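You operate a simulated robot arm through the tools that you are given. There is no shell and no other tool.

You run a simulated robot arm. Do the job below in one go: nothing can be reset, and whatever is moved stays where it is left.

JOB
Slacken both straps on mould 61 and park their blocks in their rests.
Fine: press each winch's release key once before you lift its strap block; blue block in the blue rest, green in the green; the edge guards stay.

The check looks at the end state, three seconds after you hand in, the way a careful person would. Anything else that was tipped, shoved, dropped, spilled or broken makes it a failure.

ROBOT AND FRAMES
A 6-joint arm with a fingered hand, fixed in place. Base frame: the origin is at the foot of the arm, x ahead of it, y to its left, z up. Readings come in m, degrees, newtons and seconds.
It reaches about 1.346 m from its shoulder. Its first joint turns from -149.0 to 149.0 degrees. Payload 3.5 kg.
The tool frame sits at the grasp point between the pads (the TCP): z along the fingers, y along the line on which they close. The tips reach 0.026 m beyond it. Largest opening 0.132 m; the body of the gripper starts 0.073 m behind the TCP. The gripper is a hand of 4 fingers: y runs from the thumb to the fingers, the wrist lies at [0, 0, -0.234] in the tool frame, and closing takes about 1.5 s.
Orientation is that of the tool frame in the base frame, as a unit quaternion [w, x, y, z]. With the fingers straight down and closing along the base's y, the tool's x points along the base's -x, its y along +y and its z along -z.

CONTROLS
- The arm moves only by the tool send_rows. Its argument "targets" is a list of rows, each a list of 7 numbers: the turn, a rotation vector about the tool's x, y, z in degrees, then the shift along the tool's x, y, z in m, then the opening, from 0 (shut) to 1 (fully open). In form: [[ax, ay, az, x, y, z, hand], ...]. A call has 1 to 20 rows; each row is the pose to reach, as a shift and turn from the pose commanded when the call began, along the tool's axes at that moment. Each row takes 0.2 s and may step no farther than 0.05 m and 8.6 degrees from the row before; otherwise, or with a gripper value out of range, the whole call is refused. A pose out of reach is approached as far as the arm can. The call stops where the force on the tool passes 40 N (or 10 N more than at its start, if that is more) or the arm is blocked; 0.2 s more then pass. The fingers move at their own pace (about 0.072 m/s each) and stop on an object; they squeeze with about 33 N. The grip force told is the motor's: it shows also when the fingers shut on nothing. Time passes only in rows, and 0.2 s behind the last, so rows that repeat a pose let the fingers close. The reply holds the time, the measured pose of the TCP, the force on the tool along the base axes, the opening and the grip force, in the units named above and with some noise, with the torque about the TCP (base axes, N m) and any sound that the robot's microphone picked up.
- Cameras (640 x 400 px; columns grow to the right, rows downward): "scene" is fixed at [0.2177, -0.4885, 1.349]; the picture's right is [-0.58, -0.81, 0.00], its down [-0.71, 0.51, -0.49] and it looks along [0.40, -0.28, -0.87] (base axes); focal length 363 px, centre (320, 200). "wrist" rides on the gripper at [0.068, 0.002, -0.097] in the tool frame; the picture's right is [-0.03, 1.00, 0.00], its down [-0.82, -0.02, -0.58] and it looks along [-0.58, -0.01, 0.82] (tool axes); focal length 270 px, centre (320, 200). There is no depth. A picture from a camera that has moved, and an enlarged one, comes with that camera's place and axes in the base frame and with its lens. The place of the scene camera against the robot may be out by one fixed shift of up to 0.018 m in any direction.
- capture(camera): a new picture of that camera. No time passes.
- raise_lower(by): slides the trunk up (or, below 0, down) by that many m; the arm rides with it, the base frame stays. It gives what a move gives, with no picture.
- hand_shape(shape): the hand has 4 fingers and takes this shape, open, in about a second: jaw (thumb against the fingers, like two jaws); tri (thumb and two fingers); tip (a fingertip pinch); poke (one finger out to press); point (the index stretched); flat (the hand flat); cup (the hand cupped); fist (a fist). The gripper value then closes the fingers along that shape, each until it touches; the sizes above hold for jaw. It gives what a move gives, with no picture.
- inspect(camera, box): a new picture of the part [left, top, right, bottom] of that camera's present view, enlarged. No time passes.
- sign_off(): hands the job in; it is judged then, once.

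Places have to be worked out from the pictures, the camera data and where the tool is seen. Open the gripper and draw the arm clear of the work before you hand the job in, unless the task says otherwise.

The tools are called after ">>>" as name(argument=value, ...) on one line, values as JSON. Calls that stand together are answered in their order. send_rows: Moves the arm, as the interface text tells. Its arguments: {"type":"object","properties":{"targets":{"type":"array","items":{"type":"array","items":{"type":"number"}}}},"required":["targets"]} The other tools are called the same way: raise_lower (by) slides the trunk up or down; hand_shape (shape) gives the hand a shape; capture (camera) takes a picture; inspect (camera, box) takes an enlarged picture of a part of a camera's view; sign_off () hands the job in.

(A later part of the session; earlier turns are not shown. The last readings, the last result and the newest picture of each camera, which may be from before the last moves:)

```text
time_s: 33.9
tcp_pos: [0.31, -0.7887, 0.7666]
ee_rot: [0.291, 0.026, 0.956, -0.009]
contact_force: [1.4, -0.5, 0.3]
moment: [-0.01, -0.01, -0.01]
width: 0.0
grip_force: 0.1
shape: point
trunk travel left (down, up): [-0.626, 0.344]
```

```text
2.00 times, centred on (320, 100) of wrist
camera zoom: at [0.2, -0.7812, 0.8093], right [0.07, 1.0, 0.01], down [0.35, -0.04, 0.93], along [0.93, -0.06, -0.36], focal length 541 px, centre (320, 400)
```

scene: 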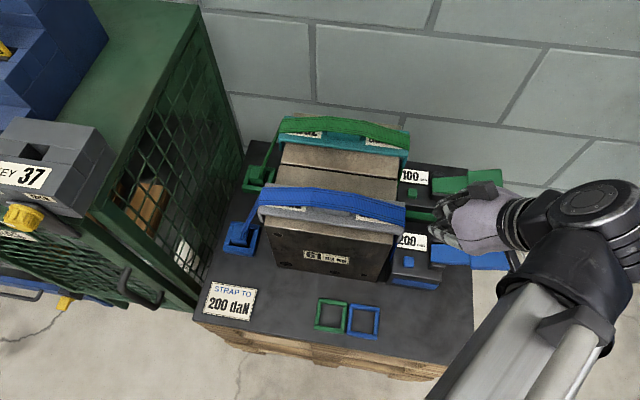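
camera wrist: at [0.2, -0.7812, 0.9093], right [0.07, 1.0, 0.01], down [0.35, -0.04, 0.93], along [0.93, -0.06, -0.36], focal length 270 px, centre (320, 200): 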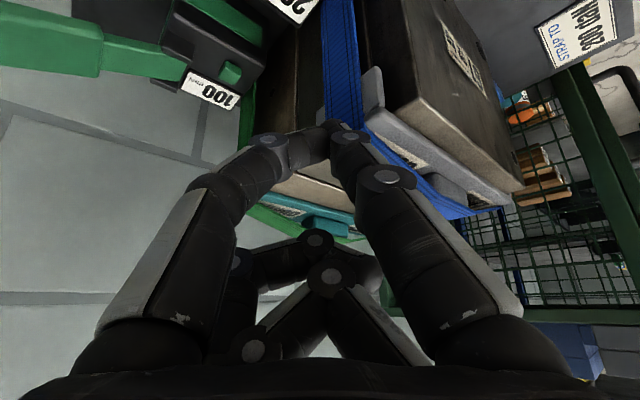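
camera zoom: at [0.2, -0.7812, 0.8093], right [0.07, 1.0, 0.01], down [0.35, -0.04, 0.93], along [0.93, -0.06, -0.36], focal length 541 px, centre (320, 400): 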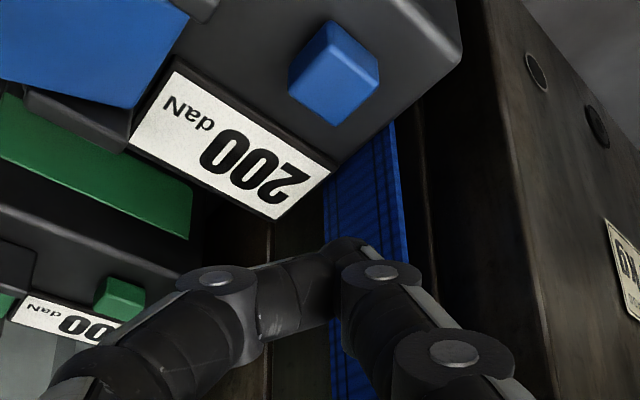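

The key is now in the wrist view too, nearly below the tip (offset a few mm). I lower 0.045 m to hover just above it and check again.

>>> raise_lower(by=-0.045)

>>> inspect(camera="scene", box=[370, 200, 530, 300])

>>> inspect(camera="wrist", box=[220, 30, 420, 155])

```text
time_s: 34.8
tcp_pos: [0.3101, -0.7889, 0.7208]
ee_rot: [0.292, 0.025, 0.956, -0.008]
contact_force: [0.0, -0.2, 1.0]
moment: [-0.03, 0.01, 0.0]
width: 0.0
grip_force: 0.0
shape: point
trunk travel left (down, up): [-0.581, 0.389]
```

```text
4.00 times, centred on (450, 250) of scene
camera zoom: at [0.2177, -0.4885, 1.349], right [-0.58, -0.81, 0.0], down [-0.71, 0.51, -0.49], along [0.4, -0.28, -0.87], focal length 1450 px, centre (-200, 0)
```

zoom: 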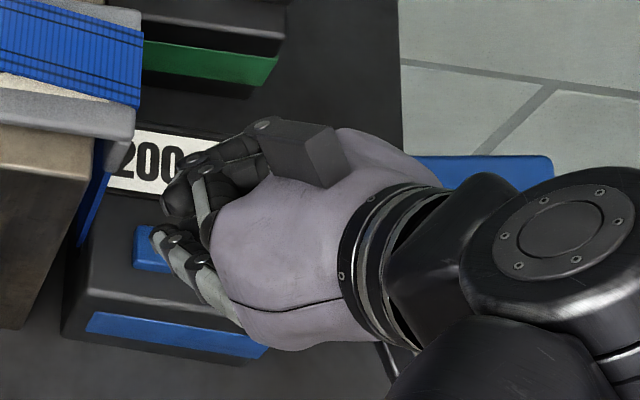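

```text
3.20 times, centred on (320, 92) of wrist
camera zoom: at [0.2, -0.7812, 0.7643], right [0.07, 1.0, 0.01], down [0.35, -0.04, 0.93], along [0.93, -0.06, -0.36], focal length 865 px, centre (320, 544)
```

zoom: 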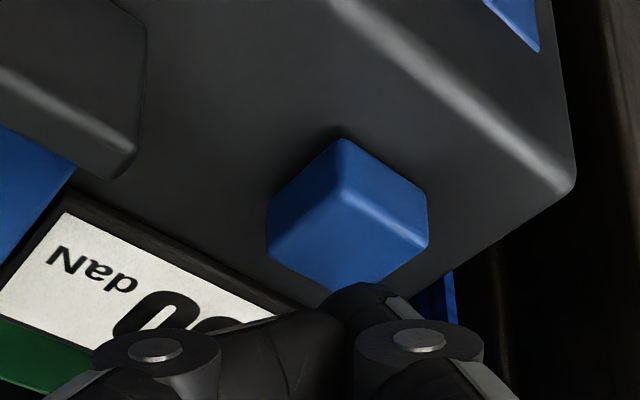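

The tip hovers a few mm over the key's top, laterally centred in both views. I now descend in small steps, watching force and sound.

>>> raise_lower(by=-0.006)

```text
time_s: 35.3
tcp_pos: [0.3113, -0.788, 0.715]
ee_rot: [0.292, 0.025, 0.956, -0.008]
contact_force: [-0.1, -0.5, 0.3]
moment: [0.05, -0.02, 0.01]
width: 0.0
grip_force: 0.0
shape: point
trunk travel left (down, up): [-0.575, 0.395]
```

No contact yet; another 4 mm down.

>>> raise_lower(by=-0.004)

>>> inspect(camera="wrist", box=[220, 30, 420, 155])

>>> inspect(camera="scene", box=[380, 220, 460, 290])

```text
time_s: 35.8
tcp_pos: [0.3105, -0.7871, 0.7114]
ee_rot: [0.291, 0.025, 0.956, -0.008]
contact_force: [-0.3, 0.4, 1.1]
moment: [0.01, 0.0, 0.02]
width: 0.0
grip_force: 0.0
shape: point
trunk travel left (down, up): [-0.571, 0.399]
```

```text
3.20 times, centred on (320, 92) of wrist
camera zoom: at [0.2, -0.7812, 0.7543], right [0.07, 1.0, 0.01], down [0.35, -0.04, 0.93], along [0.93, -0.06, -0.36], focal length 865 px, centre (320, 544)
```

zoom: 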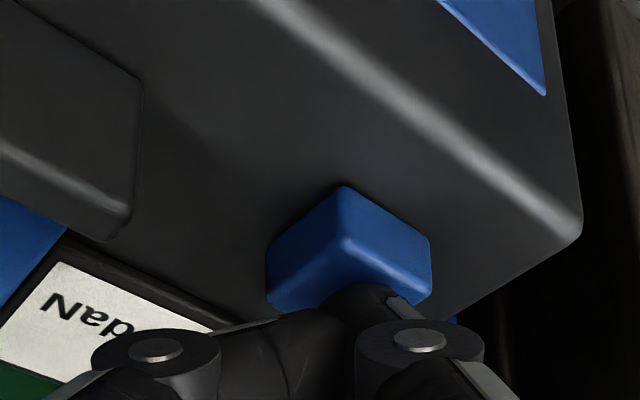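

```text
5.71 times, centred on (420, 255) of scene
camera zoom: at [0.2177, -0.4885, 1.349], right [-0.58, -0.81, 0.0], down [-0.71, 0.51, -0.49], along [0.4, -0.28, -0.87], focal length 2072 px, centre (-251, -114)
```

zoom: 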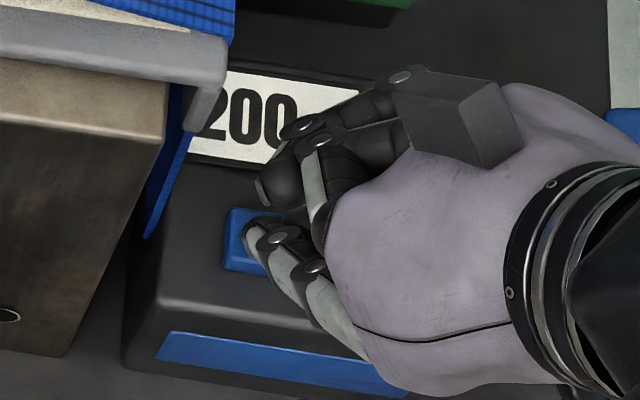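

The tip overlaps the key's top in both views, no contact yet. Another 4 mm down.

>>> raise_lower(by=-0.004)

```text
time_s: 36.4
tcp_pos: [0.3114, -0.7884, 0.7082]
ee_rot: [0.291, 0.025, 0.956, -0.009]
contact_force: [-0.2, -0.2, 2.8]
moment: [0.03, 0.0, -0.04]
width: 0.0001
grip_force: 0.0
shape: point
trunk travel left (down, up): [-0.567, 0.403]
heard: click
```

A click was heard with a light upward force: the blue key is pressed. I lift off straight up and look at the winch and strap.

>>> raise_lower(by=0.05)

>>> capture(camera="scene")

>>> inspect(camera="wrist", box=[160, 0, 480, 200])

>>> inspect(camera="scene", box=[220, 100, 460, 280])

```text
time_s: 37.3
tcp_pos: [0.3095, -0.7892, 0.7577]
ee_rot: [0.291, 0.026, 0.956, -0.008]
contact_force: [0.2, -0.7, -0.2]
moment: [0.0, -0.03, 0.01]
width: 0.0
grip_force: 0.1
shape: point
trunk travel left (down, up): [-0.617, 0.353]
```

```text
taken
```

scene: 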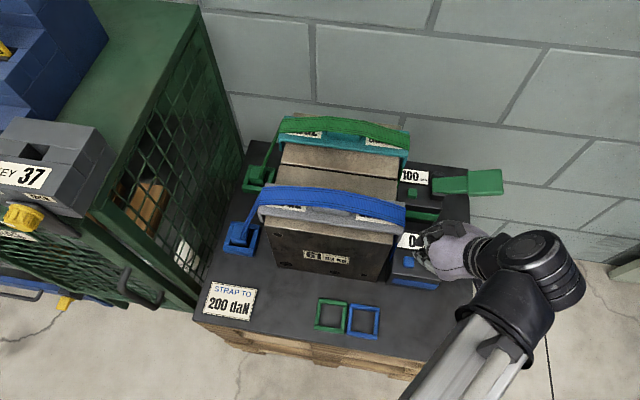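

```text
2.00 times, centred on (320, 100) of wrist
camera zoom: at [0.2, -0.7812, 0.8002], right [0.07, 1.0, 0.01], down [0.35, -0.04, 0.93], along [0.93, -0.06, -0.36], focal length 541 px, centre (320, 400)
```

zoom: 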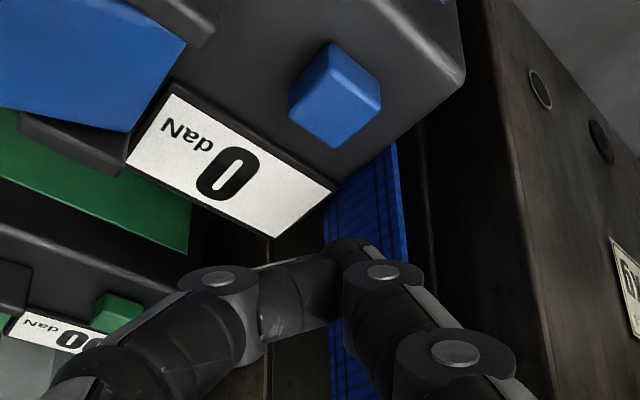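

```text
2.22 times, centred on (340, 190) of scene
camera zoom: at [0.2177, -0.4885, 1.349], right [-0.58, -0.81, 0.0], down [-0.71, 0.51, -0.49], along [0.4, -0.28, -0.87], focal length 806 px, centre (276, 222)
```

zoom: 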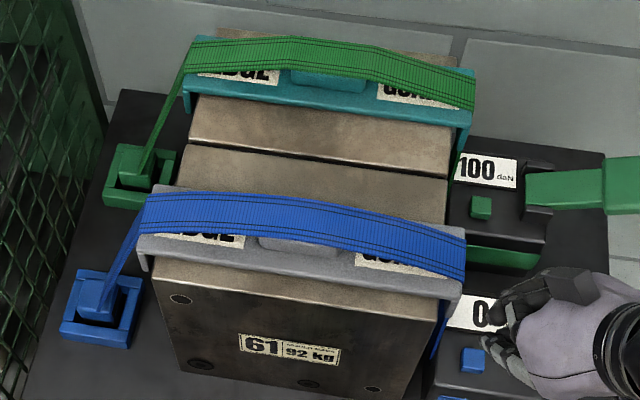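

The blue winch now reads 0 daN. The green key is about (0.113, -0.114) m further; I raise clear, shift by that amount with the same lean, and look.

>>> raise_lower(by=0.11)

>>> send_rows(targets=[[0, 0, 0, -0.0198, -0.0215, 0.0133, 1], [0, 0, 0, -0.0396, -0.0431, 0.0266, 1], [0, 0, 0, -0.0593, -0.0646, 0.0399, 1], [0, 0, 0, -0.0791, -0.0862, 0.0532, 1], [0, 0, 0, -0.0989, -0.1077, 0.0665, 1], [0, 0, 0, -0.0989, -0.1077, 0.0665, 1]])

>>> capture(camera="scene")

>>> capture(camera="wrist")

```text
time_s: 38.7
tcp_pos: [0.31, -0.7878, 0.8668]
ee_rot: [0.291, 0.025, 0.956, -0.009]
contact_force: [-0.6, 0.8, -0.2]
moment: [0.04, 0.01, 0.02]
width: 0.0
grip_force: 0.1
shape: point
trunk travel left (down, up): [-0.727, 0.243]
```

```text
time_s: 40.1
tcp_pos: [0.4268, -0.9021, 0.8689]
ee_rot: [0.292, 0.025, 0.956, -0.009]
contact_force: [0.3, -0.3, 1.1]
moment: [-0.02, 0.01, 0.0]
width: 0.0001
grip_force: 0.0
shape: point
trunk travel left (down, up): [-0.727, 0.243]
```

```text
taken
```

scene: 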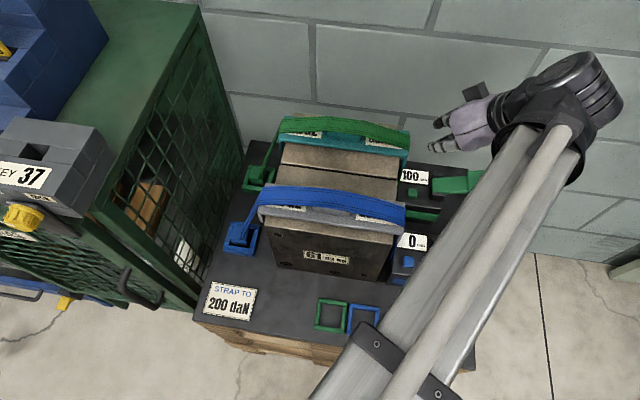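

```text
taken
camera wrist: at [0.316, -0.894, 0.9101], right [0.07, 1.0, 0.01], down [0.35, -0.04, 0.93], along [0.93, -0.06, -0.36], focal length 270 px, centre (320, 200)
```

wrist: 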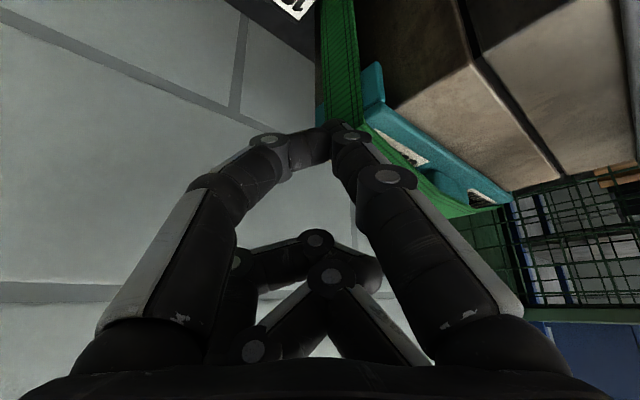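

The hand is placed over the green winch with the arm's tubes clear of the mould corner. I lower 0.10 m and check the offset to the green key.

>>> raise_lower(by=-0.1)

>>> inspect(camera="scene", box=[360, 120, 520, 220])

>>> inspect(camera="wrist", box=[160, 0, 480, 200])

>>> capture(camera="scene")

```text
time_s: 41.4
tcp_pos: [0.4265, -0.9001, 0.7687]
ee_rot: [0.291, 0.026, 0.956, -0.009]
contact_force: [-0.5, -0.5, 0.4]
moment: [0.02, -0.03, 0.0]
width: 0.0
grip_force: 0.0
shape: point
trunk travel left (down, up): [-0.627, 0.343]
```

```text
4.00 times, centred on (440, 170) of scene
camera zoom: at [0.2177, -0.4885, 1.349], right [-0.58, -0.81, 0.0], down [-0.71, 0.51, -0.49], along [0.4, -0.28, -0.87], focal length 1450 px, centre (-160, 320)
```

zoom: 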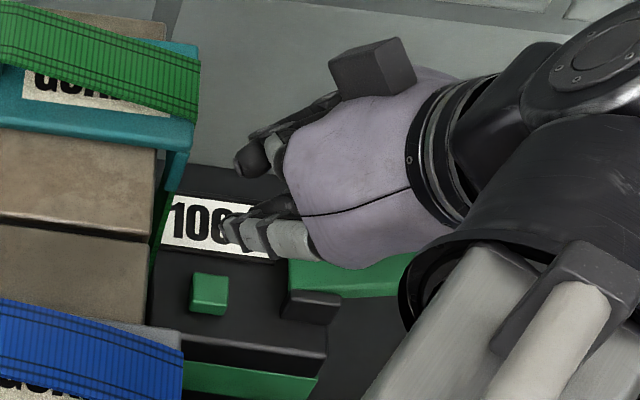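

```text
2.00 times, centred on (320, 100) of wrist
camera zoom: at [0.3156, -0.8939, 0.8103], right [0.07, 1.0, 0.01], down [0.35, -0.04, 0.93], along [0.93, -0.06, -0.36], focal length 541 px, centre (320, 400)
```

zoom: 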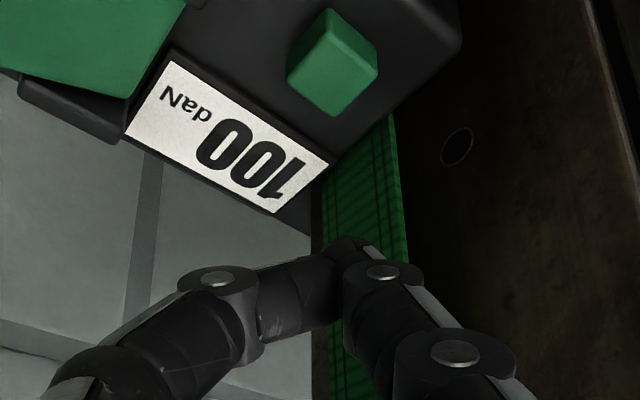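

```text
taken
```

scene: 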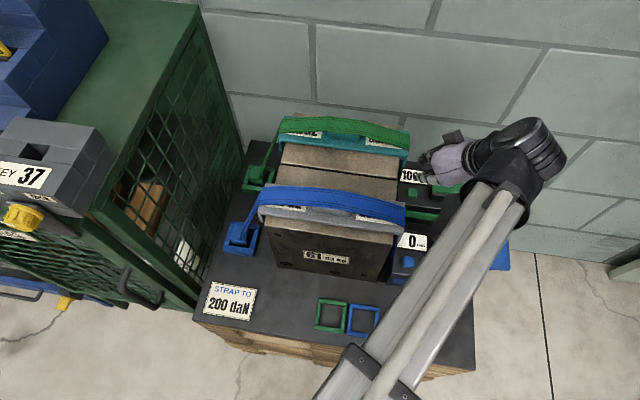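

The view matches the blue approach, but about 3 mm too far in +x. I correct that, lower 0.05 m and compare again.

>>> send_rows(targets=[[0, 0, 0, 0.0025, -0.0002, -0.0017, 1], [0, 0, 0, 0.0025, -0.0002, -0.0017, 1]])

>>> raise_lower(by=-0.05)

>>> inspect(camera="wrist", box=[220, 30, 420, 155])

>>> inspect(camera="scene", box=[380, 150, 460, 220])

```text
time_s: 42.0
tcp_pos: [0.4232, -0.9006, 0.7677]
ee_rot: [0.292, 0.026, 0.956, -0.009]
contact_force: [-0.3, 0.6, 0.4]
moment: [-0.01, -0.03, 0.0]
width: 0.0001
grip_force: 0.0
shape: point
trunk travel left (down, up): [-0.627, 0.343]
```

```text
time_s: 43.0
tcp_pos: [0.4231, -0.9011, 0.7174]
ee_rot: [0.291, 0.025, 0.956, -0.008]
contact_force: [0.2, 0.9, -0.8]
moment: [0.0, 0.0, 0.01]
width: 0.0
grip_force: 0.0
shape: point
trunk travel left (down, up): [-0.577, 0.393]
```

```text
3.20 times, centred on (320, 92) of wrist
camera zoom: at [0.3123, -0.894, 0.7603], right [0.07, 1.0, 0.01], down [0.35, -0.04, 0.93], along [0.93, -0.06, -0.36], focal length 865 px, centre (320, 544)
```

zoom: 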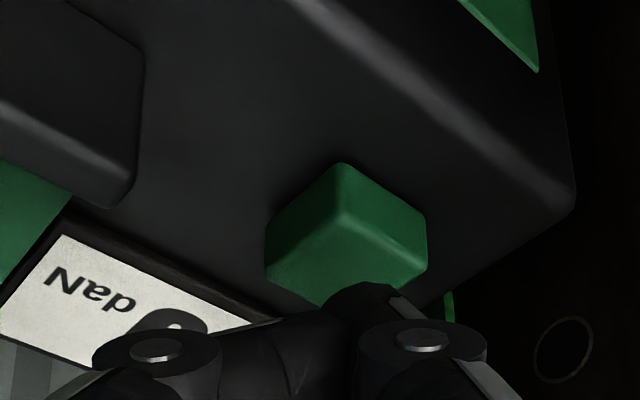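

```text
5.71 times, centred on (420, 185) of scene
camera zoom: at [0.2177, -0.4885, 1.349], right [-0.58, -0.81, 0.0], down [-0.71, 0.51, -0.49], along [0.4, -0.28, -0.87], focal length 2072 px, centre (-251, 286)
```

zoom: 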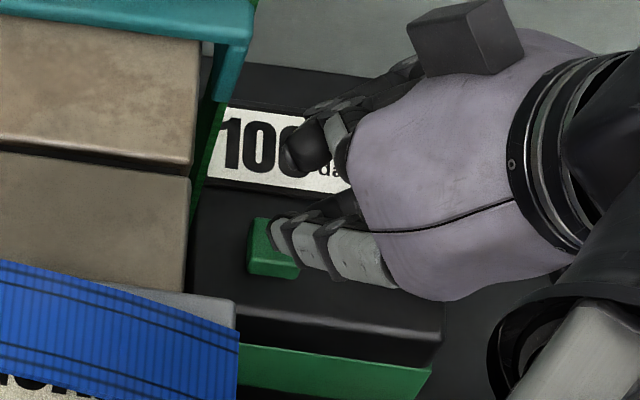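

Alignment matches the blue press. I descend the last millimetres in steps.

>>> raise_lower(by=-0.006)

```text
time_s: 43.5
tcp_pos: [0.4209, -0.9014, 0.7124]
ee_rot: [0.292, 0.025, 0.956, -0.008]
contact_force: [-1.4, 0.3, 0.1]
moment: [0.02, 0.01, -0.01]
width: 0.0
grip_force: 0.1
shape: point
trunk travel left (down, up): [-0.571, 0.399]
```

No click yet; 4 mm more.

>>> raise_lower(by=-0.004)

```text
time_s: 44.0
tcp_pos: [0.4218, -0.9003, 0.7093]
ee_rot: [0.291, 0.026, 0.956, -0.009]
contact_force: [-1.2, 0.7, 1.9]
moment: [0.01, 0.03, -0.02]
width: 0.0
grip_force: 0.1
shape: point
trunk travel left (down, up): [-0.567, 0.403]
heard: click
```

Click heard on the green key. I lift off, rise clear, and check the displays.

>>> raise_lower(by=0.2)

>>> capture(camera="scene")

>>> inspect(camera="scene", box=[220, 100, 460, 280])

```text
time_s: 46.2
tcp_pos: [0.4233, -0.9008, 0.9075]
ee_rot: [0.291, 0.025, 0.956, -0.008]
contact_force: [-0.1, 0.1, 0.5]
moment: [0.0, 0.03, -0.02]
width: 0.0002
grip_force: 0.1
shape: point
trunk travel left (down, up): [-0.767, 0.203]
```

```text
taken
```

scene: 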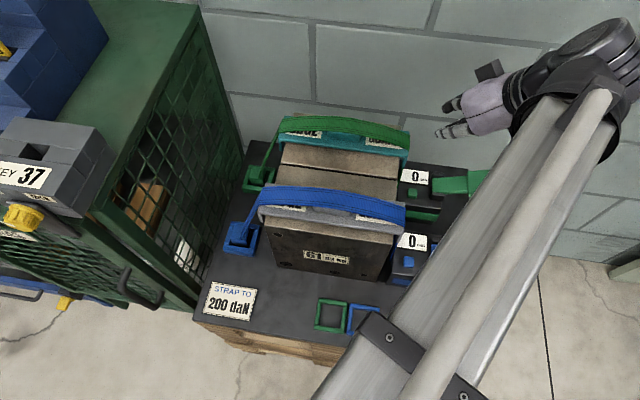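

```text
2.22 times, centred on (340, 190) of scene
camera zoom: at [0.2177, -0.4885, 1.349], right [-0.58, -0.81, 0.0], down [-0.71, 0.51, -0.49], along [0.4, -0.28, -0.87], focal length 806 px, centre (276, 222)
```

zoom: 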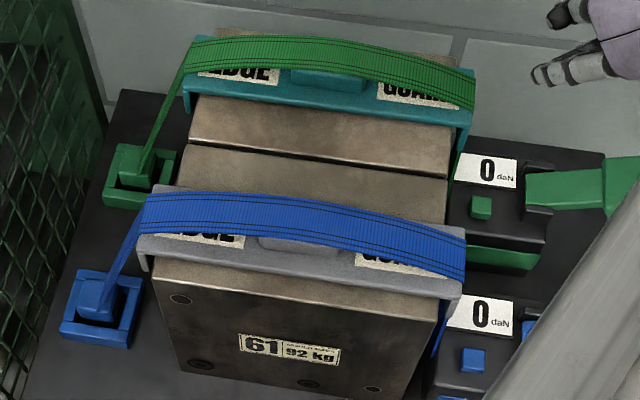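

Both winches read 0 daN. Now the blocks: I raise, straighten the hand, and travel back high over the mould toward the blue block.

>>> raise_lower(by=0.15)

>>> send_rows(targets=[[0, 8, 0, 0, 0, 0, 1], [0, 16, 0, 0, 0, 0, 1], [0, 24, 0, 0, 0, 0, 1], [0, 32, 0, 0, 0, 0, 1], [0, 34, 0, 0, 0, 0, 1], [0, 34, 0, 0, 0, 0, 1]])

>>> hand_shape(shape="jaw")

```text
time_s: 48.0
tcp_pos: [0.4227, -0.9007, 1.057]
ee_rot: [0.292, 0.025, 0.956, -0.008]
contact_force: [0.0, -0.2, -0.1]
moment: [-0.01, -0.01, 0.01]
width: 0.0
grip_force: 0.0
shape: point
trunk travel left (down, up): [-0.917, 0.053]
```

```text
time_s: 49.4
tcp_pos: [0.4255, -0.9009, 1.0178]
ee_rot: [-0.002, 0.026, 1.0, 0.0]
contact_force: [0.1, 0.2, 0.3]
moment: [0.0, -0.01, 0.01]
width: 0.0
grip_force: 0.0
shape: point
out of reach, approached as far as the arm can: row 1, 2, 3, 4, 5, 6
trunk travel left (down, up): [-0.917, 0.053]
```

```text
time_s: 50.3
tcp_pos: [0.4245, -0.9, 1.0173]
ee_rot: [-0.001, 0.026, 1.0, -0.001]
contact_force: [-0.7, 0.1, 0.2]
moment: [-0.02, -0.03, -0.01]
width: 0.1318
grip_force: 0.2
shape: jaw
trunk travel left (down, up): [-0.917, 0.053]
```

Hand is upright and open. I travel to above the blue block while yawing 135 degrees so the camera side faces the crate.

>>> send_rows(targets=[[0, 0, 8, -0.0077, 0.0219, 0, 1], [0, 0, 16, -0.0154, 0.0438, 0, 1], [0, 0, 24, -0.0231, 0.0657, 0, 1], [0, 0, 32, -0.0308, 0.0876, 0, 1], [0, 0, 40, -0.0385, 0.1095, 0, 1], [0, 0, 48, -0.0462, 0.1314, 0, 1], [0, 0, 56, -0.0539, 0.1533, 0, 1], [0, 0, 64, -0.0616, 0.1752, 0, 1], [0, 0, 72, -0.0693, 0.1971, 0, 1], [0, 0, 80, -0.077, 0.219, 0, 1], [0, 0, 88, -0.0847, 0.2409, 0, 1], [0, 0, 96, -0.0924, 0.2628, 0, 1], [0, 0, 104, -0.1001, 0.2847, 0, 1], [0, 0, 112, -0.1078, 0.3066, 0, 1], [0, 0, 120, -0.1155, 0.3285, 0, 1], [0, 0, 128, -0.1232, 0.3504, 0, 1], [0, 0, 135, -0.1308, 0.3723, 0, 1], [0, 0, 135, -0.1308, 0.3723, 0, 1]])

>>> capture(camera="wrist")

>>> capture(camera="scene")

```text
time_s: 54.1
tcp_pos: [0.5728, -0.5366, 1.0189]
ee_rot: [0.001, 0.934, 0.358, -0.001]
contact_force: [0.0, 0.4, -0.7]
moment: [-0.04, 0.0, -0.01]
width: 0.132
grip_force: 0.1
shape: jaw
trunk travel left (down, up): [-0.917, 0.053]
```

```text
taken
camera wrist: at [0.6252, -0.4926, 1.115], right [0.65, -0.76, 0.0], down [-0.62, -0.53, 0.58], along [-0.44, -0.38, -0.81], focal length 270 px, centre (320, 200)
```

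wrist: 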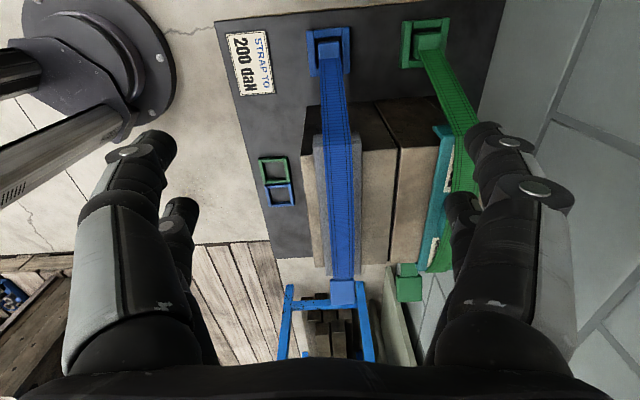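

```text
taken
```

scene: 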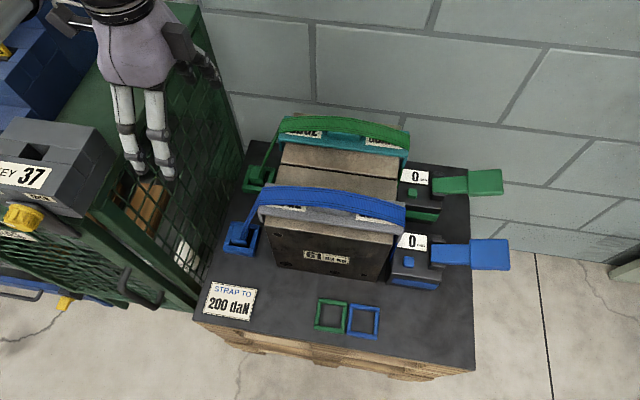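

I enlarge the blocks and the rests from this symmetric view to measure them.

>>> inspect(camera="wrist", box=[280, 0, 480, 125])

>>> inspect(camera="wrist", box=[220, 100, 420, 225])

```text
3.20 times, centred on (380, 62) of wrist
camera zoom: at [0.6252, -0.4926, 1.115], right [0.65, -0.76, 0.0], down [-0.62, -0.53, 0.58], along [-0.44, -0.38, -0.81], focal length 865 px, centre (128, 640)
```

zoom: 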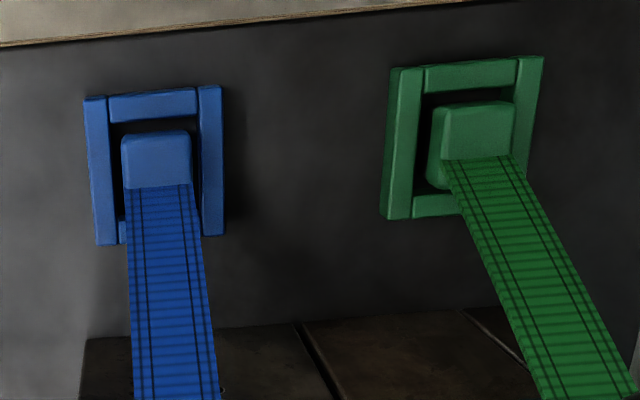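

```text
3.20 times, centred on (320, 162) of wrist
camera zoom: at [0.6252, -0.4926, 1.115], right [0.65, -0.76, 0.0], down [-0.62, -0.53, 0.58], along [-0.44, -0.38, -0.81], focal length 865 px, centre (320, 320)
```

zoom: 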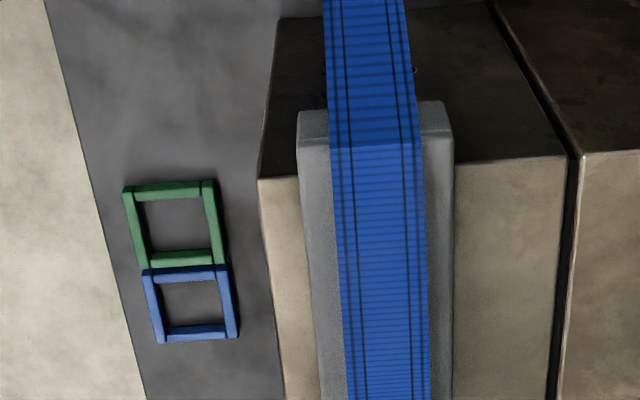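

The pallet is turned 45 degrees, so I add 2.8 degrees of yaw. I judge the blue block centre at about (0.589, -0.546), top near z 0.60; I centre above it and lower 0.2 m for a close view.

>>> send_rows(targets=[[0, 0, -1.4, 0.003, 0.0087, 0, 1], [0, 0, -2.8, 0.0059, 0.0174, 0, 1], [0, 0, -2.8, 0.0059, 0.0174, 0, 1]])

>>> raise_lower(by=-0.2)

>>> capture(camera="wrist")

>>> capture(camera="scene")

```text
time_s: 54.9
tcp_pos: [0.588, -0.5456, 1.0189]
ee_rot: [-0.001, 0.924, 0.381, -0.001]
contact_force: [-0.6, 0.6, -0.2]
moment: [0.01, 0.01, 0.03]
width: 0.1319
grip_force: 0.0
shape: jaw
trunk travel left (down, up): [-0.917, 0.053]
```

```text
time_s: 57.0
tcp_pos: [0.5887, -0.5456, 0.8185]
ee_rot: [0.0, 0.924, 0.381, -0.001]
contact_force: [0.1, -0.3, 0.5]
moment: [-0.01, 0.0, 0.02]
width: 0.1318
grip_force: 0.0
shape: jaw
trunk travel left (down, up): [-0.717, 0.253]
```

```text
taken
camera wrist: at [0.6385, -0.4991, 0.9151], right [0.69, -0.73, 0.0], down [-0.59, -0.56, 0.58], along [-0.42, -0.4, -0.81], focal length 270 px, centre (320, 200)
```

wrist: 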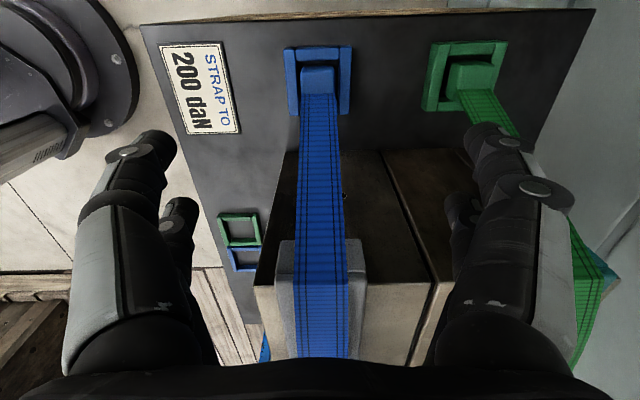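

```text
taken
```

scene: 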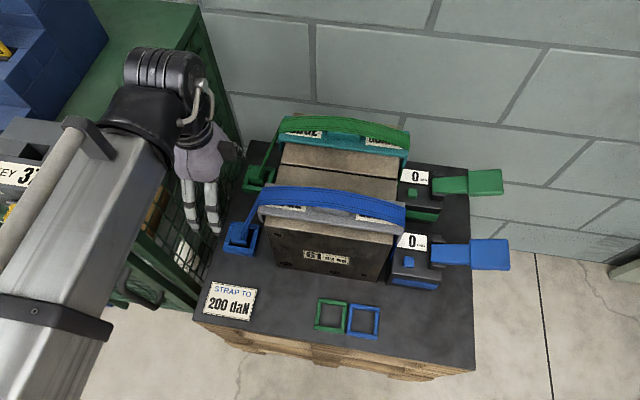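

Arm and hand are clear of crate and mould so far. I enlarge the block to measure it from this nearer view.

>>> inspect(camera="wrist", box=[260, 20, 420, 120])

>>> inspect(camera="scene", box=[160, 140, 320, 270])

```text
4.00 times, centred on (340, 70) of wrist
camera zoom: at [0.6385, -0.4991, 0.9151], right [0.69, -0.73, 0.0], down [-0.59, -0.56, 0.58], along [-0.42, -0.4, -0.81], focal length 1081 px, centre (240, 720)
```

zoom: 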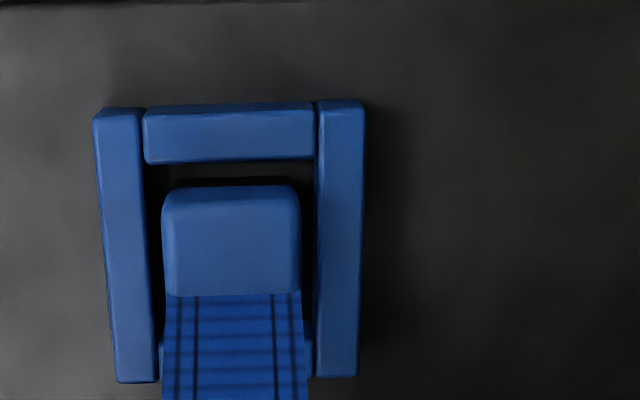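

```text
3.08 times, centred on (240, 205) of scene
camera zoom: at [0.2177, -0.4885, 1.349], right [-0.58, -0.81, 0.0], down [-0.71, 0.51, -0.49], along [0.4, -0.28, -0.87], focal length 1116 px, centre (566, 185)
```

zoom: 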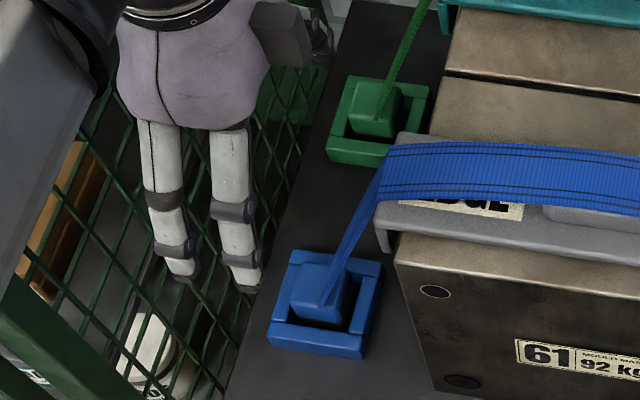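

The block is 0.036 m wide, centred under the TCP within about 1.5 mm, top near z 0.597, walls slightly lower. I lean the hand 6 degrees towards the crate to clear the strap, half-close the fingers, and lower to tips about 0.06 above the block.

>>> send_rows(targets=[[0, -3, 0, 0, 0, 0, 0.5], [0, -6, 0, 0, 0, 0, 0.5], [0, -6, 0, 0, 0, 0, 0.5], [0, -6, 0, 0, 0, 0, 0.5], [0, -6, 0, 0, 0, 0, 0.5]])

>>> raise_lower(by=-0.13)

>>> capture(camera="wrist")

>>> capture(camera="scene")

```text
time_s: 58.2
tcp_pos: [0.5868, -0.546, 0.8194]
ee_rot: [0.021, 0.923, 0.38, -0.049]
contact_force: [-11.7, -12.6, 4.2]
moment: [1.6, -1.56, -0.14]
width: 0.0666
grip_force: 0.1
shape: jaw
trunk travel left (down, up): [-0.717, 0.253]
```

```text
time_s: 59.8
tcp_pos: [0.5877, -0.546, 0.6888]
ee_rot: [0.021, 0.923, 0.381, -0.049]
contact_force: [-0.5, 0.0, -0.4]
moment: [-0.01, -0.02, 0.01]
width: 0.0668
grip_force: 0.0
shape: jaw
trunk travel left (down, up): [-0.587, 0.383]
```

```text
taken
camera wrist: at [0.6452, -0.4927, 0.7787], right [0.69, -0.73, 0.0], down [-0.55, -0.51, 0.66], along [-0.48, -0.45, -0.75], focal length 270 px, centre (320, 200)
```

wrist: 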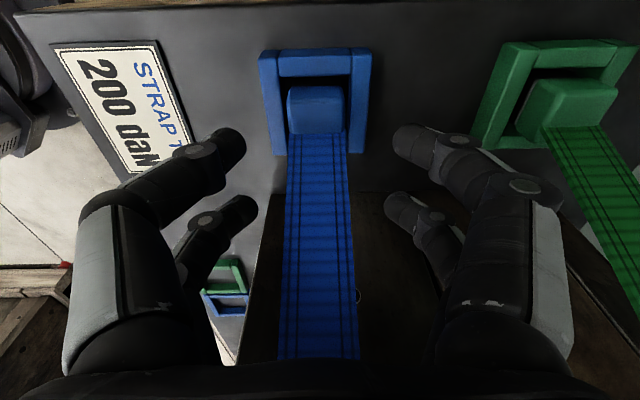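

```text
taken
```

scene: 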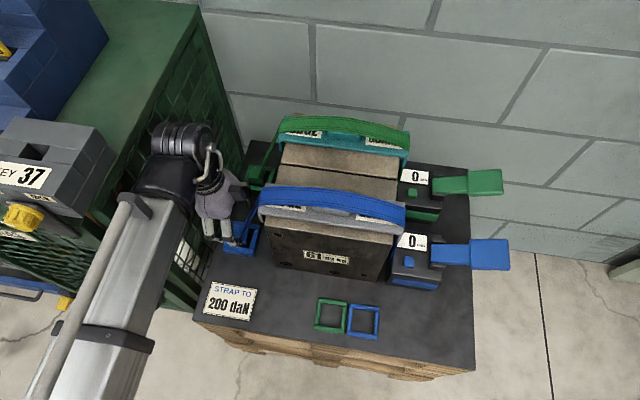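

The lean reading showed a 17 N sideways push at about camera height, so the camera brushed the crate's top rim (z about 0.93); below it the force is gone again. I check whether the crate moved and how close things are now.

>>> inspect(camera="scene", box=[0, 100, 320, 350])

>>> inspect(camera="scene", box=[150, 120, 310, 270])

>>> inspect(camera="wrist", box=[200, 20, 440, 170])

```text
1.60 times, centred on (160, 225) of scene
camera zoom: at [0.2177, -0.4885, 1.349], right [-0.58, -0.81, 0.0], down [-0.71, 0.51, -0.49], along [0.4, -0.28, -0.87], focal length 580 px, centre (576, 160)
```

zoom: 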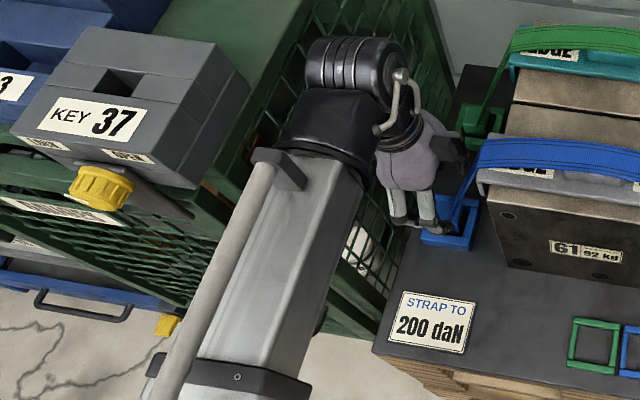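

```text
2.67 times, centred on (230, 195) of scene
camera zoom: at [0.2177, -0.4885, 1.349], right [-0.58, -0.81, 0.0], down [-0.71, 0.51, -0.49], along [0.4, -0.28, -0.87], focal length 967 px, centre (560, 213)
```

zoom: 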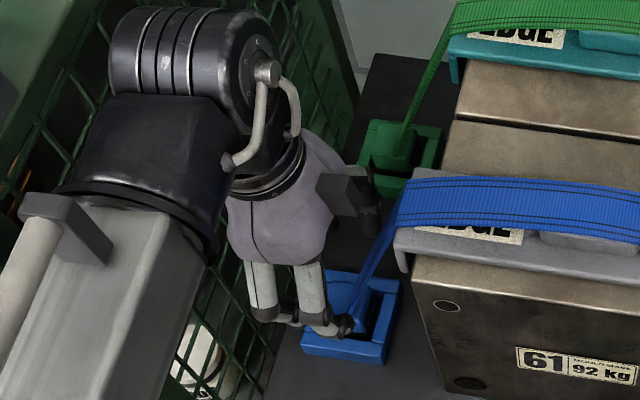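

```text
2.67 times, centred on (320, 95) of wrist
camera zoom: at [0.6452, -0.4927, 0.7787], right [0.69, -0.73, 0.0], down [-0.55, -0.51, 0.66], along [-0.48, -0.45, -0.75], focal length 721 px, centre (320, 480)
```

zoom: 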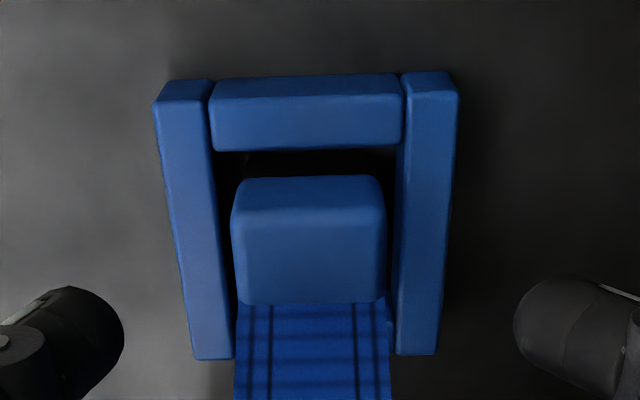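

The crate shows no shift. I take half of the lean back (to 3 degrees), which gives more room to the crate, and lower a further 0.04 m while watching the force.

>>> send_rows(targets=[[0, 3, 0, 0, 0, 0, 0.5], [0, 3, 0, 0, 0, 0, 0.5]])

>>> raise_lower(by=-0.035)

>>> inspect(camera="wrist", box=[200, 20, 440, 170])

>>> inspect(camera="scene", box=[150, 120, 310, 270])

```text
time_s: 60.4
tcp_pos: [0.5893, -0.5465, 0.6884]
ee_rot: [0.011, 0.924, 0.381, -0.025]
contact_force: [-0.5, 0.4, 0.5]
moment: [-0.01, 0.01, 0.03]
width: 0.067
grip_force: 0.0
shape: jaw
trunk travel left (down, up): [-0.587, 0.383]
```

```text
time_s: 61.2
tcp_pos: [0.5886, -0.5455, 0.6529]
ee_rot: [0.01, 0.924, 0.381, -0.025]
contact_force: [-0.9, 0.1, -0.2]
moment: [0.0, 0.03, 0.0]
width: 0.0665
grip_force: 0.0
shape: jaw
trunk travel left (down, up): [-0.552, 0.418]
```

```text
2.67 times, centred on (320, 95) of wrist
camera zoom: at [0.642, -0.4958, 0.7466], right [0.69, -0.73, 0.0], down [-0.57, -0.54, 0.62], along [-0.45, -0.43, -0.78], focal length 721 px, centre (320, 480)
```

zoom: 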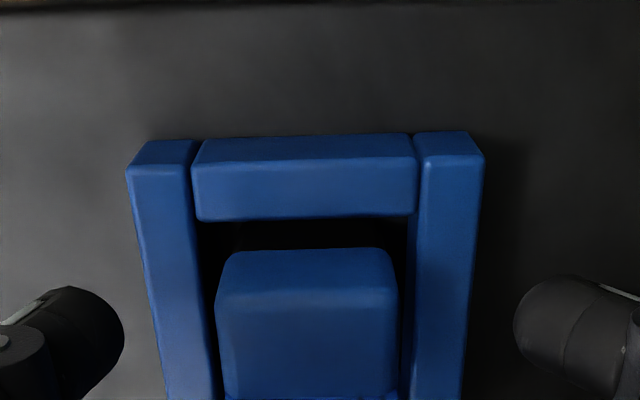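

```text
2.67 times, centred on (230, 195) of scene
camera zoom: at [0.2177, -0.4885, 1.349], right [-0.58, -0.81, 0.0], down [-0.71, 0.51, -0.49], along [0.4, -0.28, -0.87], focal length 967 px, centre (560, 213)
```

zoom: 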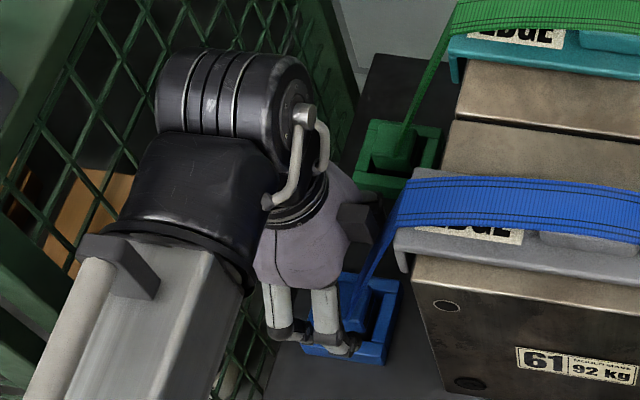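

The block's top is about z 0.611, the socket wall top about 0.588, so roughly 0.02 m stands proud. I shift 4 mm toward the mould and 2 mm sideways to centre, then lower 0.02 m.

>>> send_rows(targets=[[0, 0, 0, -0.004, -0.002, 0, 0.5], [0, 0, 0, -0.004, -0.002, 0, 0.5]])

>>> raise_lower(by=-0.02)

>>> capture(camera="wrist")

>>> inspect(camera="scene", box=[190, 160, 290, 270])

```text
time_s: 61.8
tcp_pos: [0.5833, -0.5476, 0.6538]
ee_rot: [0.01, 0.924, 0.381, -0.025]
contact_force: [0.5, -0.8, 0.4]
moment: [0.03, 0.01, -0.03]
width: 0.0667
grip_force: 0.2
shape: jaw
trunk travel left (down, up): [-0.552, 0.418]
```

```text
time_s: 62.5
tcp_pos: [0.5852, -0.5468, 0.6329]
ee_rot: [0.01, 0.924, 0.381, -0.025]
contact_force: [2.0, 0.2, 0.1]
moment: [0.02, 0.0, 0.01]
width: 0.0667
grip_force: 0.0
shape: jaw
trunk travel left (down, up): [-0.532, 0.438]
```

```text
taken
camera wrist: at [0.638, -0.4972, 0.7266], right [0.69, -0.73, 0.0], down [-0.57, -0.54, 0.62], along [-0.45, -0.43, -0.78], focal length 270 px, centre (320, 200)
```

wrist: 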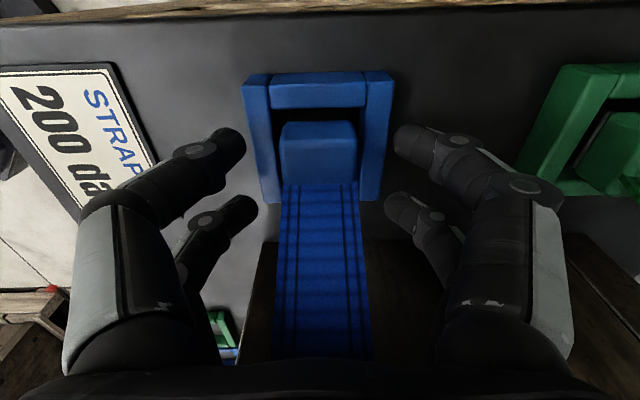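

```text
3.64 times, centred on (240, 215) of scene
camera zoom: at [0.2177, -0.4885, 1.349], right [-0.58, -0.81, 0.0], down [-0.71, 0.51, -0.49], along [0.4, -0.28, -0.87], focal length 1318 px, centre (611, 146)
```

zoom: 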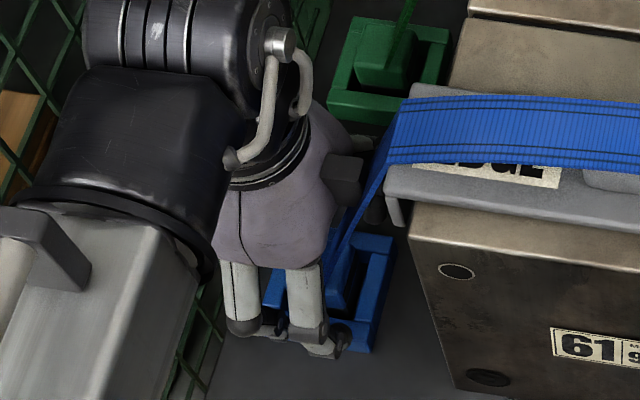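

Centred within about 1 mm in both directions, tips 5 mm below the block's top. I lower the last 12 mm and read the force.

>>> raise_lower(by=-0.012)

>>> inspect(camera="wrist", box=[200, 40, 440, 190])

```text
time_s: 63.1
tcp_pos: [0.5838, -0.5454, 0.621]
ee_rot: [0.01, 0.924, 0.381, -0.025]
contact_force: [0.4, 0.1, 0.1]
moment: [0.0, 0.01, -0.03]
width: 0.0667
grip_force: 0.0
shape: jaw
trunk travel left (down, up): [-0.52, 0.45]
```

```text
2.67 times, centred on (320, 115) of wrist
camera zoom: at [0.638, -0.4972, 0.7146], right [0.69, -0.73, 0.0], down [-0.57, -0.54, 0.62], along [-0.45, -0.43, -0.78], focal length 721 px, centre (320, 427)
```

zoom: 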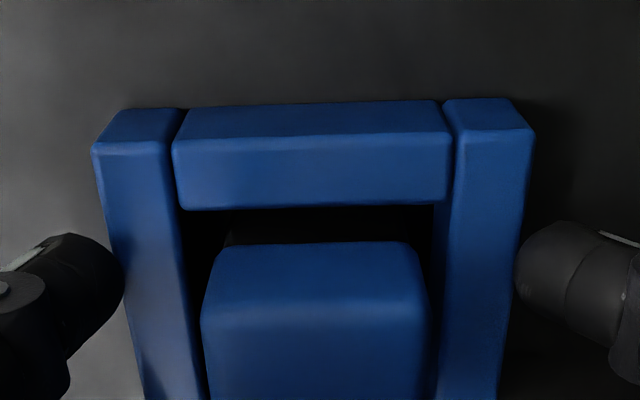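

No contact with the socket walls. I close the fingers on the blue block.

>>> send_rows(targets=[[0, 0, 0, 0, 0, 0, 0.3], [0, 0, 0, 0, 0, 0, 0.15], [0, 0, 0, 0, 0, 0, 0], [0, 0, 0, 0, 0, 0, 0], [0, 0, 0, 0, 0, 0, 0], [0, 0, 0, 0, 0, 0, 0], [0, 0, 0, 0, 0, 0, 0]])

>>> inspect(camera="wrist", box=[200, 40, 440, 190])

```text
time_s: 64.7
tcp_pos: [0.5844, -0.5469, 0.6217]
ee_rot: [0.011, 0.924, 0.381, -0.025]
contact_force: [4.3, -3.4, 11.8]
moment: [0.05, -0.19, 0.09]
width: 0.0531
grip_force: 32.9
shape: jaw
trunk travel left (down, up): [-0.52, 0.45]
```

```text
2.67 times, centred on (320, 115) of wrist
camera zoom: at [0.6378, -0.497, 0.7153], right [0.69, -0.73, 0.0], down [-0.57, -0.54, 0.62], along [-0.45, -0.43, -0.78], focal length 721 px, centre (320, 427)
```

zoom: 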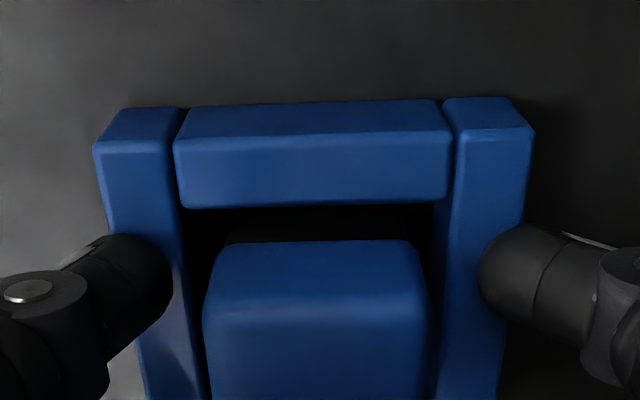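

The fingertips came down on the wall tops while curling in (12 N up). I open again, raise 9 mm and re-close.

>>> send_rows(targets=[[0, 0, 0, 0, 0, 0, 0.5], [0, 0, 0, 0, 0, 0, 0.5], [0, 0, 0, 0, 0, 0, 0.5]])

>>> raise_lower(by=0.009)

>>> send_rows(targets=[[0, 0, 0, 0, 0, 0, 0.35], [0, 0, 0, 0, 0, 0, 0.2], [0, 0, 0, 0, 0, 0, 0], [0, 0, 0, 0, 0, 0, 0], [0, 0, 0, 0, 0, 0, 0], [0, 0, 0, 0, 0, 0, 0], [0, 0, 0, 0, 0, 0, 0]])

>>> inspect(camera="wrist", box=[200, 40, 440, 190])

```text
time_s: 65.5
tcp_pos: [0.5845, -0.5469, 0.6224]
ee_rot: [0.011, 0.924, 0.381, -0.025]
contact_force: [-0.7, 2.3, 6.1]
moment: [-0.02, -0.2, 0.06]
width: 0.0643
grip_force: 0.0
shape: jaw
trunk travel left (down, up): [-0.52, 0.45]
```

```text
time_s: 66.0
tcp_pos: [0.5838, -0.5467, 0.6311]
ee_rot: [0.01, 0.924, 0.381, -0.024]
contact_force: [0.3, 0.6, 0.3]
moment: [-0.05, -0.02, 0.0]
width: 0.0655
grip_force: 0.0
shape: jaw
trunk travel left (down, up): [-0.529, 0.441]
```

```text
time_s: 67.7
tcp_pos: [0.5842, -0.5472, 0.6296]
ee_rot: [0.01, 0.924, 0.381, -0.024]
contact_force: [-0.1, -0.3, -0.3]
moment: [0.01, 0.01, 0.0]
width: 0.0235
grip_force: 32.7
shape: jaw
trunk travel left (down, up): [-0.529, 0.441]
```

```text
2.67 times, centred on (320, 115) of wrist
camera zoom: at [0.638, -0.4972, 0.7236], right [0.69, -0.73, 0.0], down [-0.57, -0.54, 0.62], along [-0.45, -0.43, -0.78], focal length 721 px, centre (320, 427)
```

zoom: 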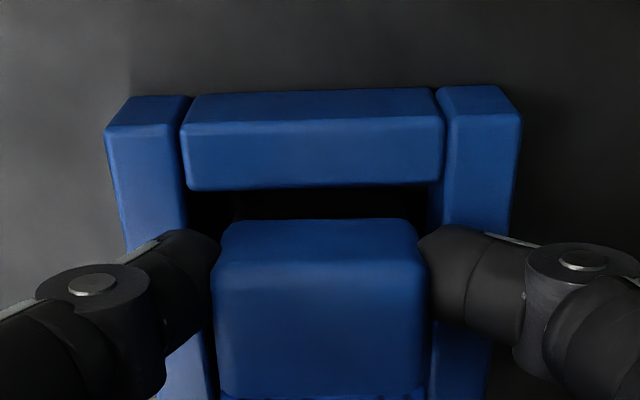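

Both fingers are on the block's sides with 33 N and no vertical jam. I look at the whole grip and then lift by 1 cm as a test.

>>> capture(camera="wrist")

>>> raise_lower(by=0.012)

>>> capture(camera="wrist")

```text
taken
camera wrist: at [0.638, -0.4972, 0.7236], right [0.69, -0.73, 0.0], down [-0.57, -0.54, 0.62], along [-0.45, -0.43, -0.78], focal length 270 px, centre (320, 200)
```

wrist: 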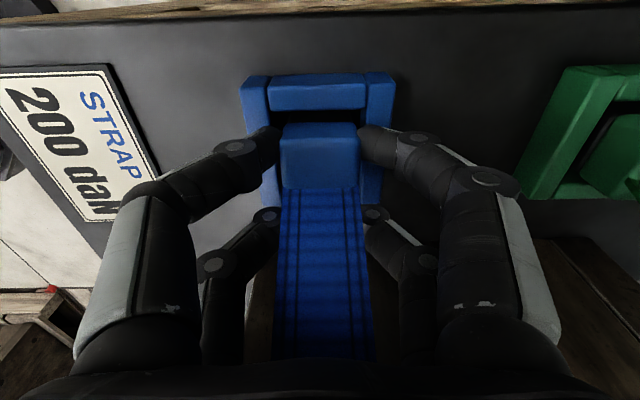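

```text
time_s: 68.2
tcp_pos: [0.5843, -0.5472, 0.642]
ee_rot: [0.01, 0.924, 0.381, -0.025]
contact_force: [-0.2, 0.5, -1.1]
moment: [-0.01, 0.02, 0.0]
width: 0.0234
grip_force: 33.2
shape: jaw
trunk travel left (down, up): [-0.541, 0.429]
```

```text
taken
camera wrist: at [0.6381, -0.4972, 0.7356], right [0.69, -0.73, 0.0], down [-0.57, -0.54, 0.62], along [-0.45, -0.43, -0.78], focal length 270 px, centre (320, 200)
```

wrist: 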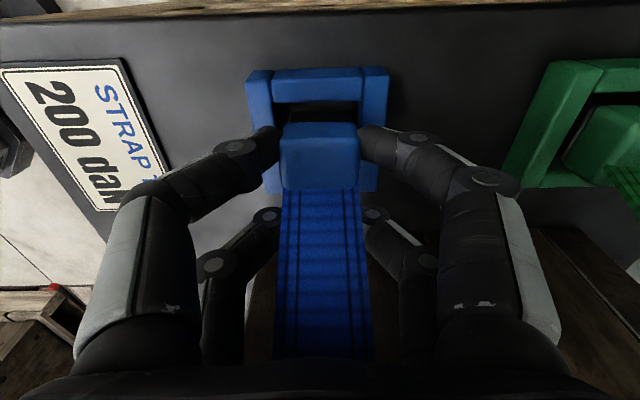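

The block comes along with the hand. I lift it 0.07 m further, staying below the crate rim, and check the strap and guards.

>>> raise_lower(by=0.07)

>>> capture(camera="scene")

>>> capture(camera="wrist")

```text
time_s: 69.3
tcp_pos: [0.5841, -0.5477, 0.7127]
ee_rot: [0.009, 0.924, 0.381, -0.025]
contact_force: [0.4, -0.6, -1.3]
moment: [0.04, -0.01, -0.02]
width: 0.0235
grip_force: 33.3
shape: jaw
trunk travel left (down, up): [-0.611, 0.359]
```

```text
taken
```

scene: 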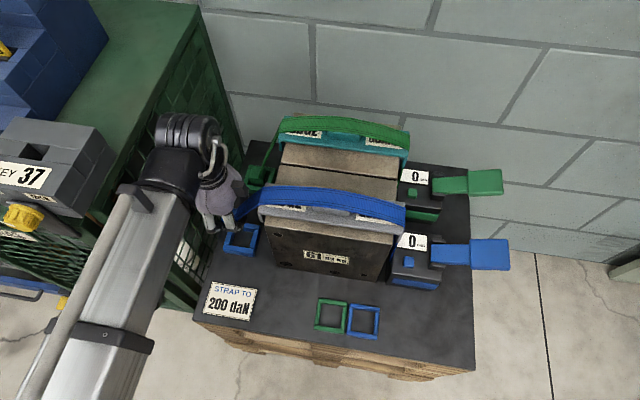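

```text
taken
camera wrist: at [0.6381, -0.4972, 0.8055], right [0.69, -0.73, 0.0], down [-0.57, -0.54, 0.62], along [-0.45, -0.43, -0.78], focal length 270 px, centre (320, 200)
```

wrist: 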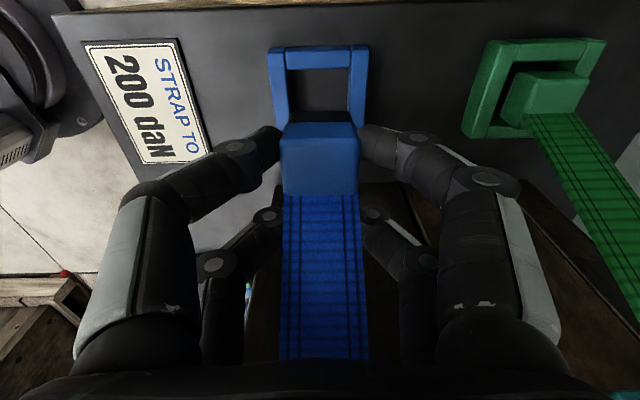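

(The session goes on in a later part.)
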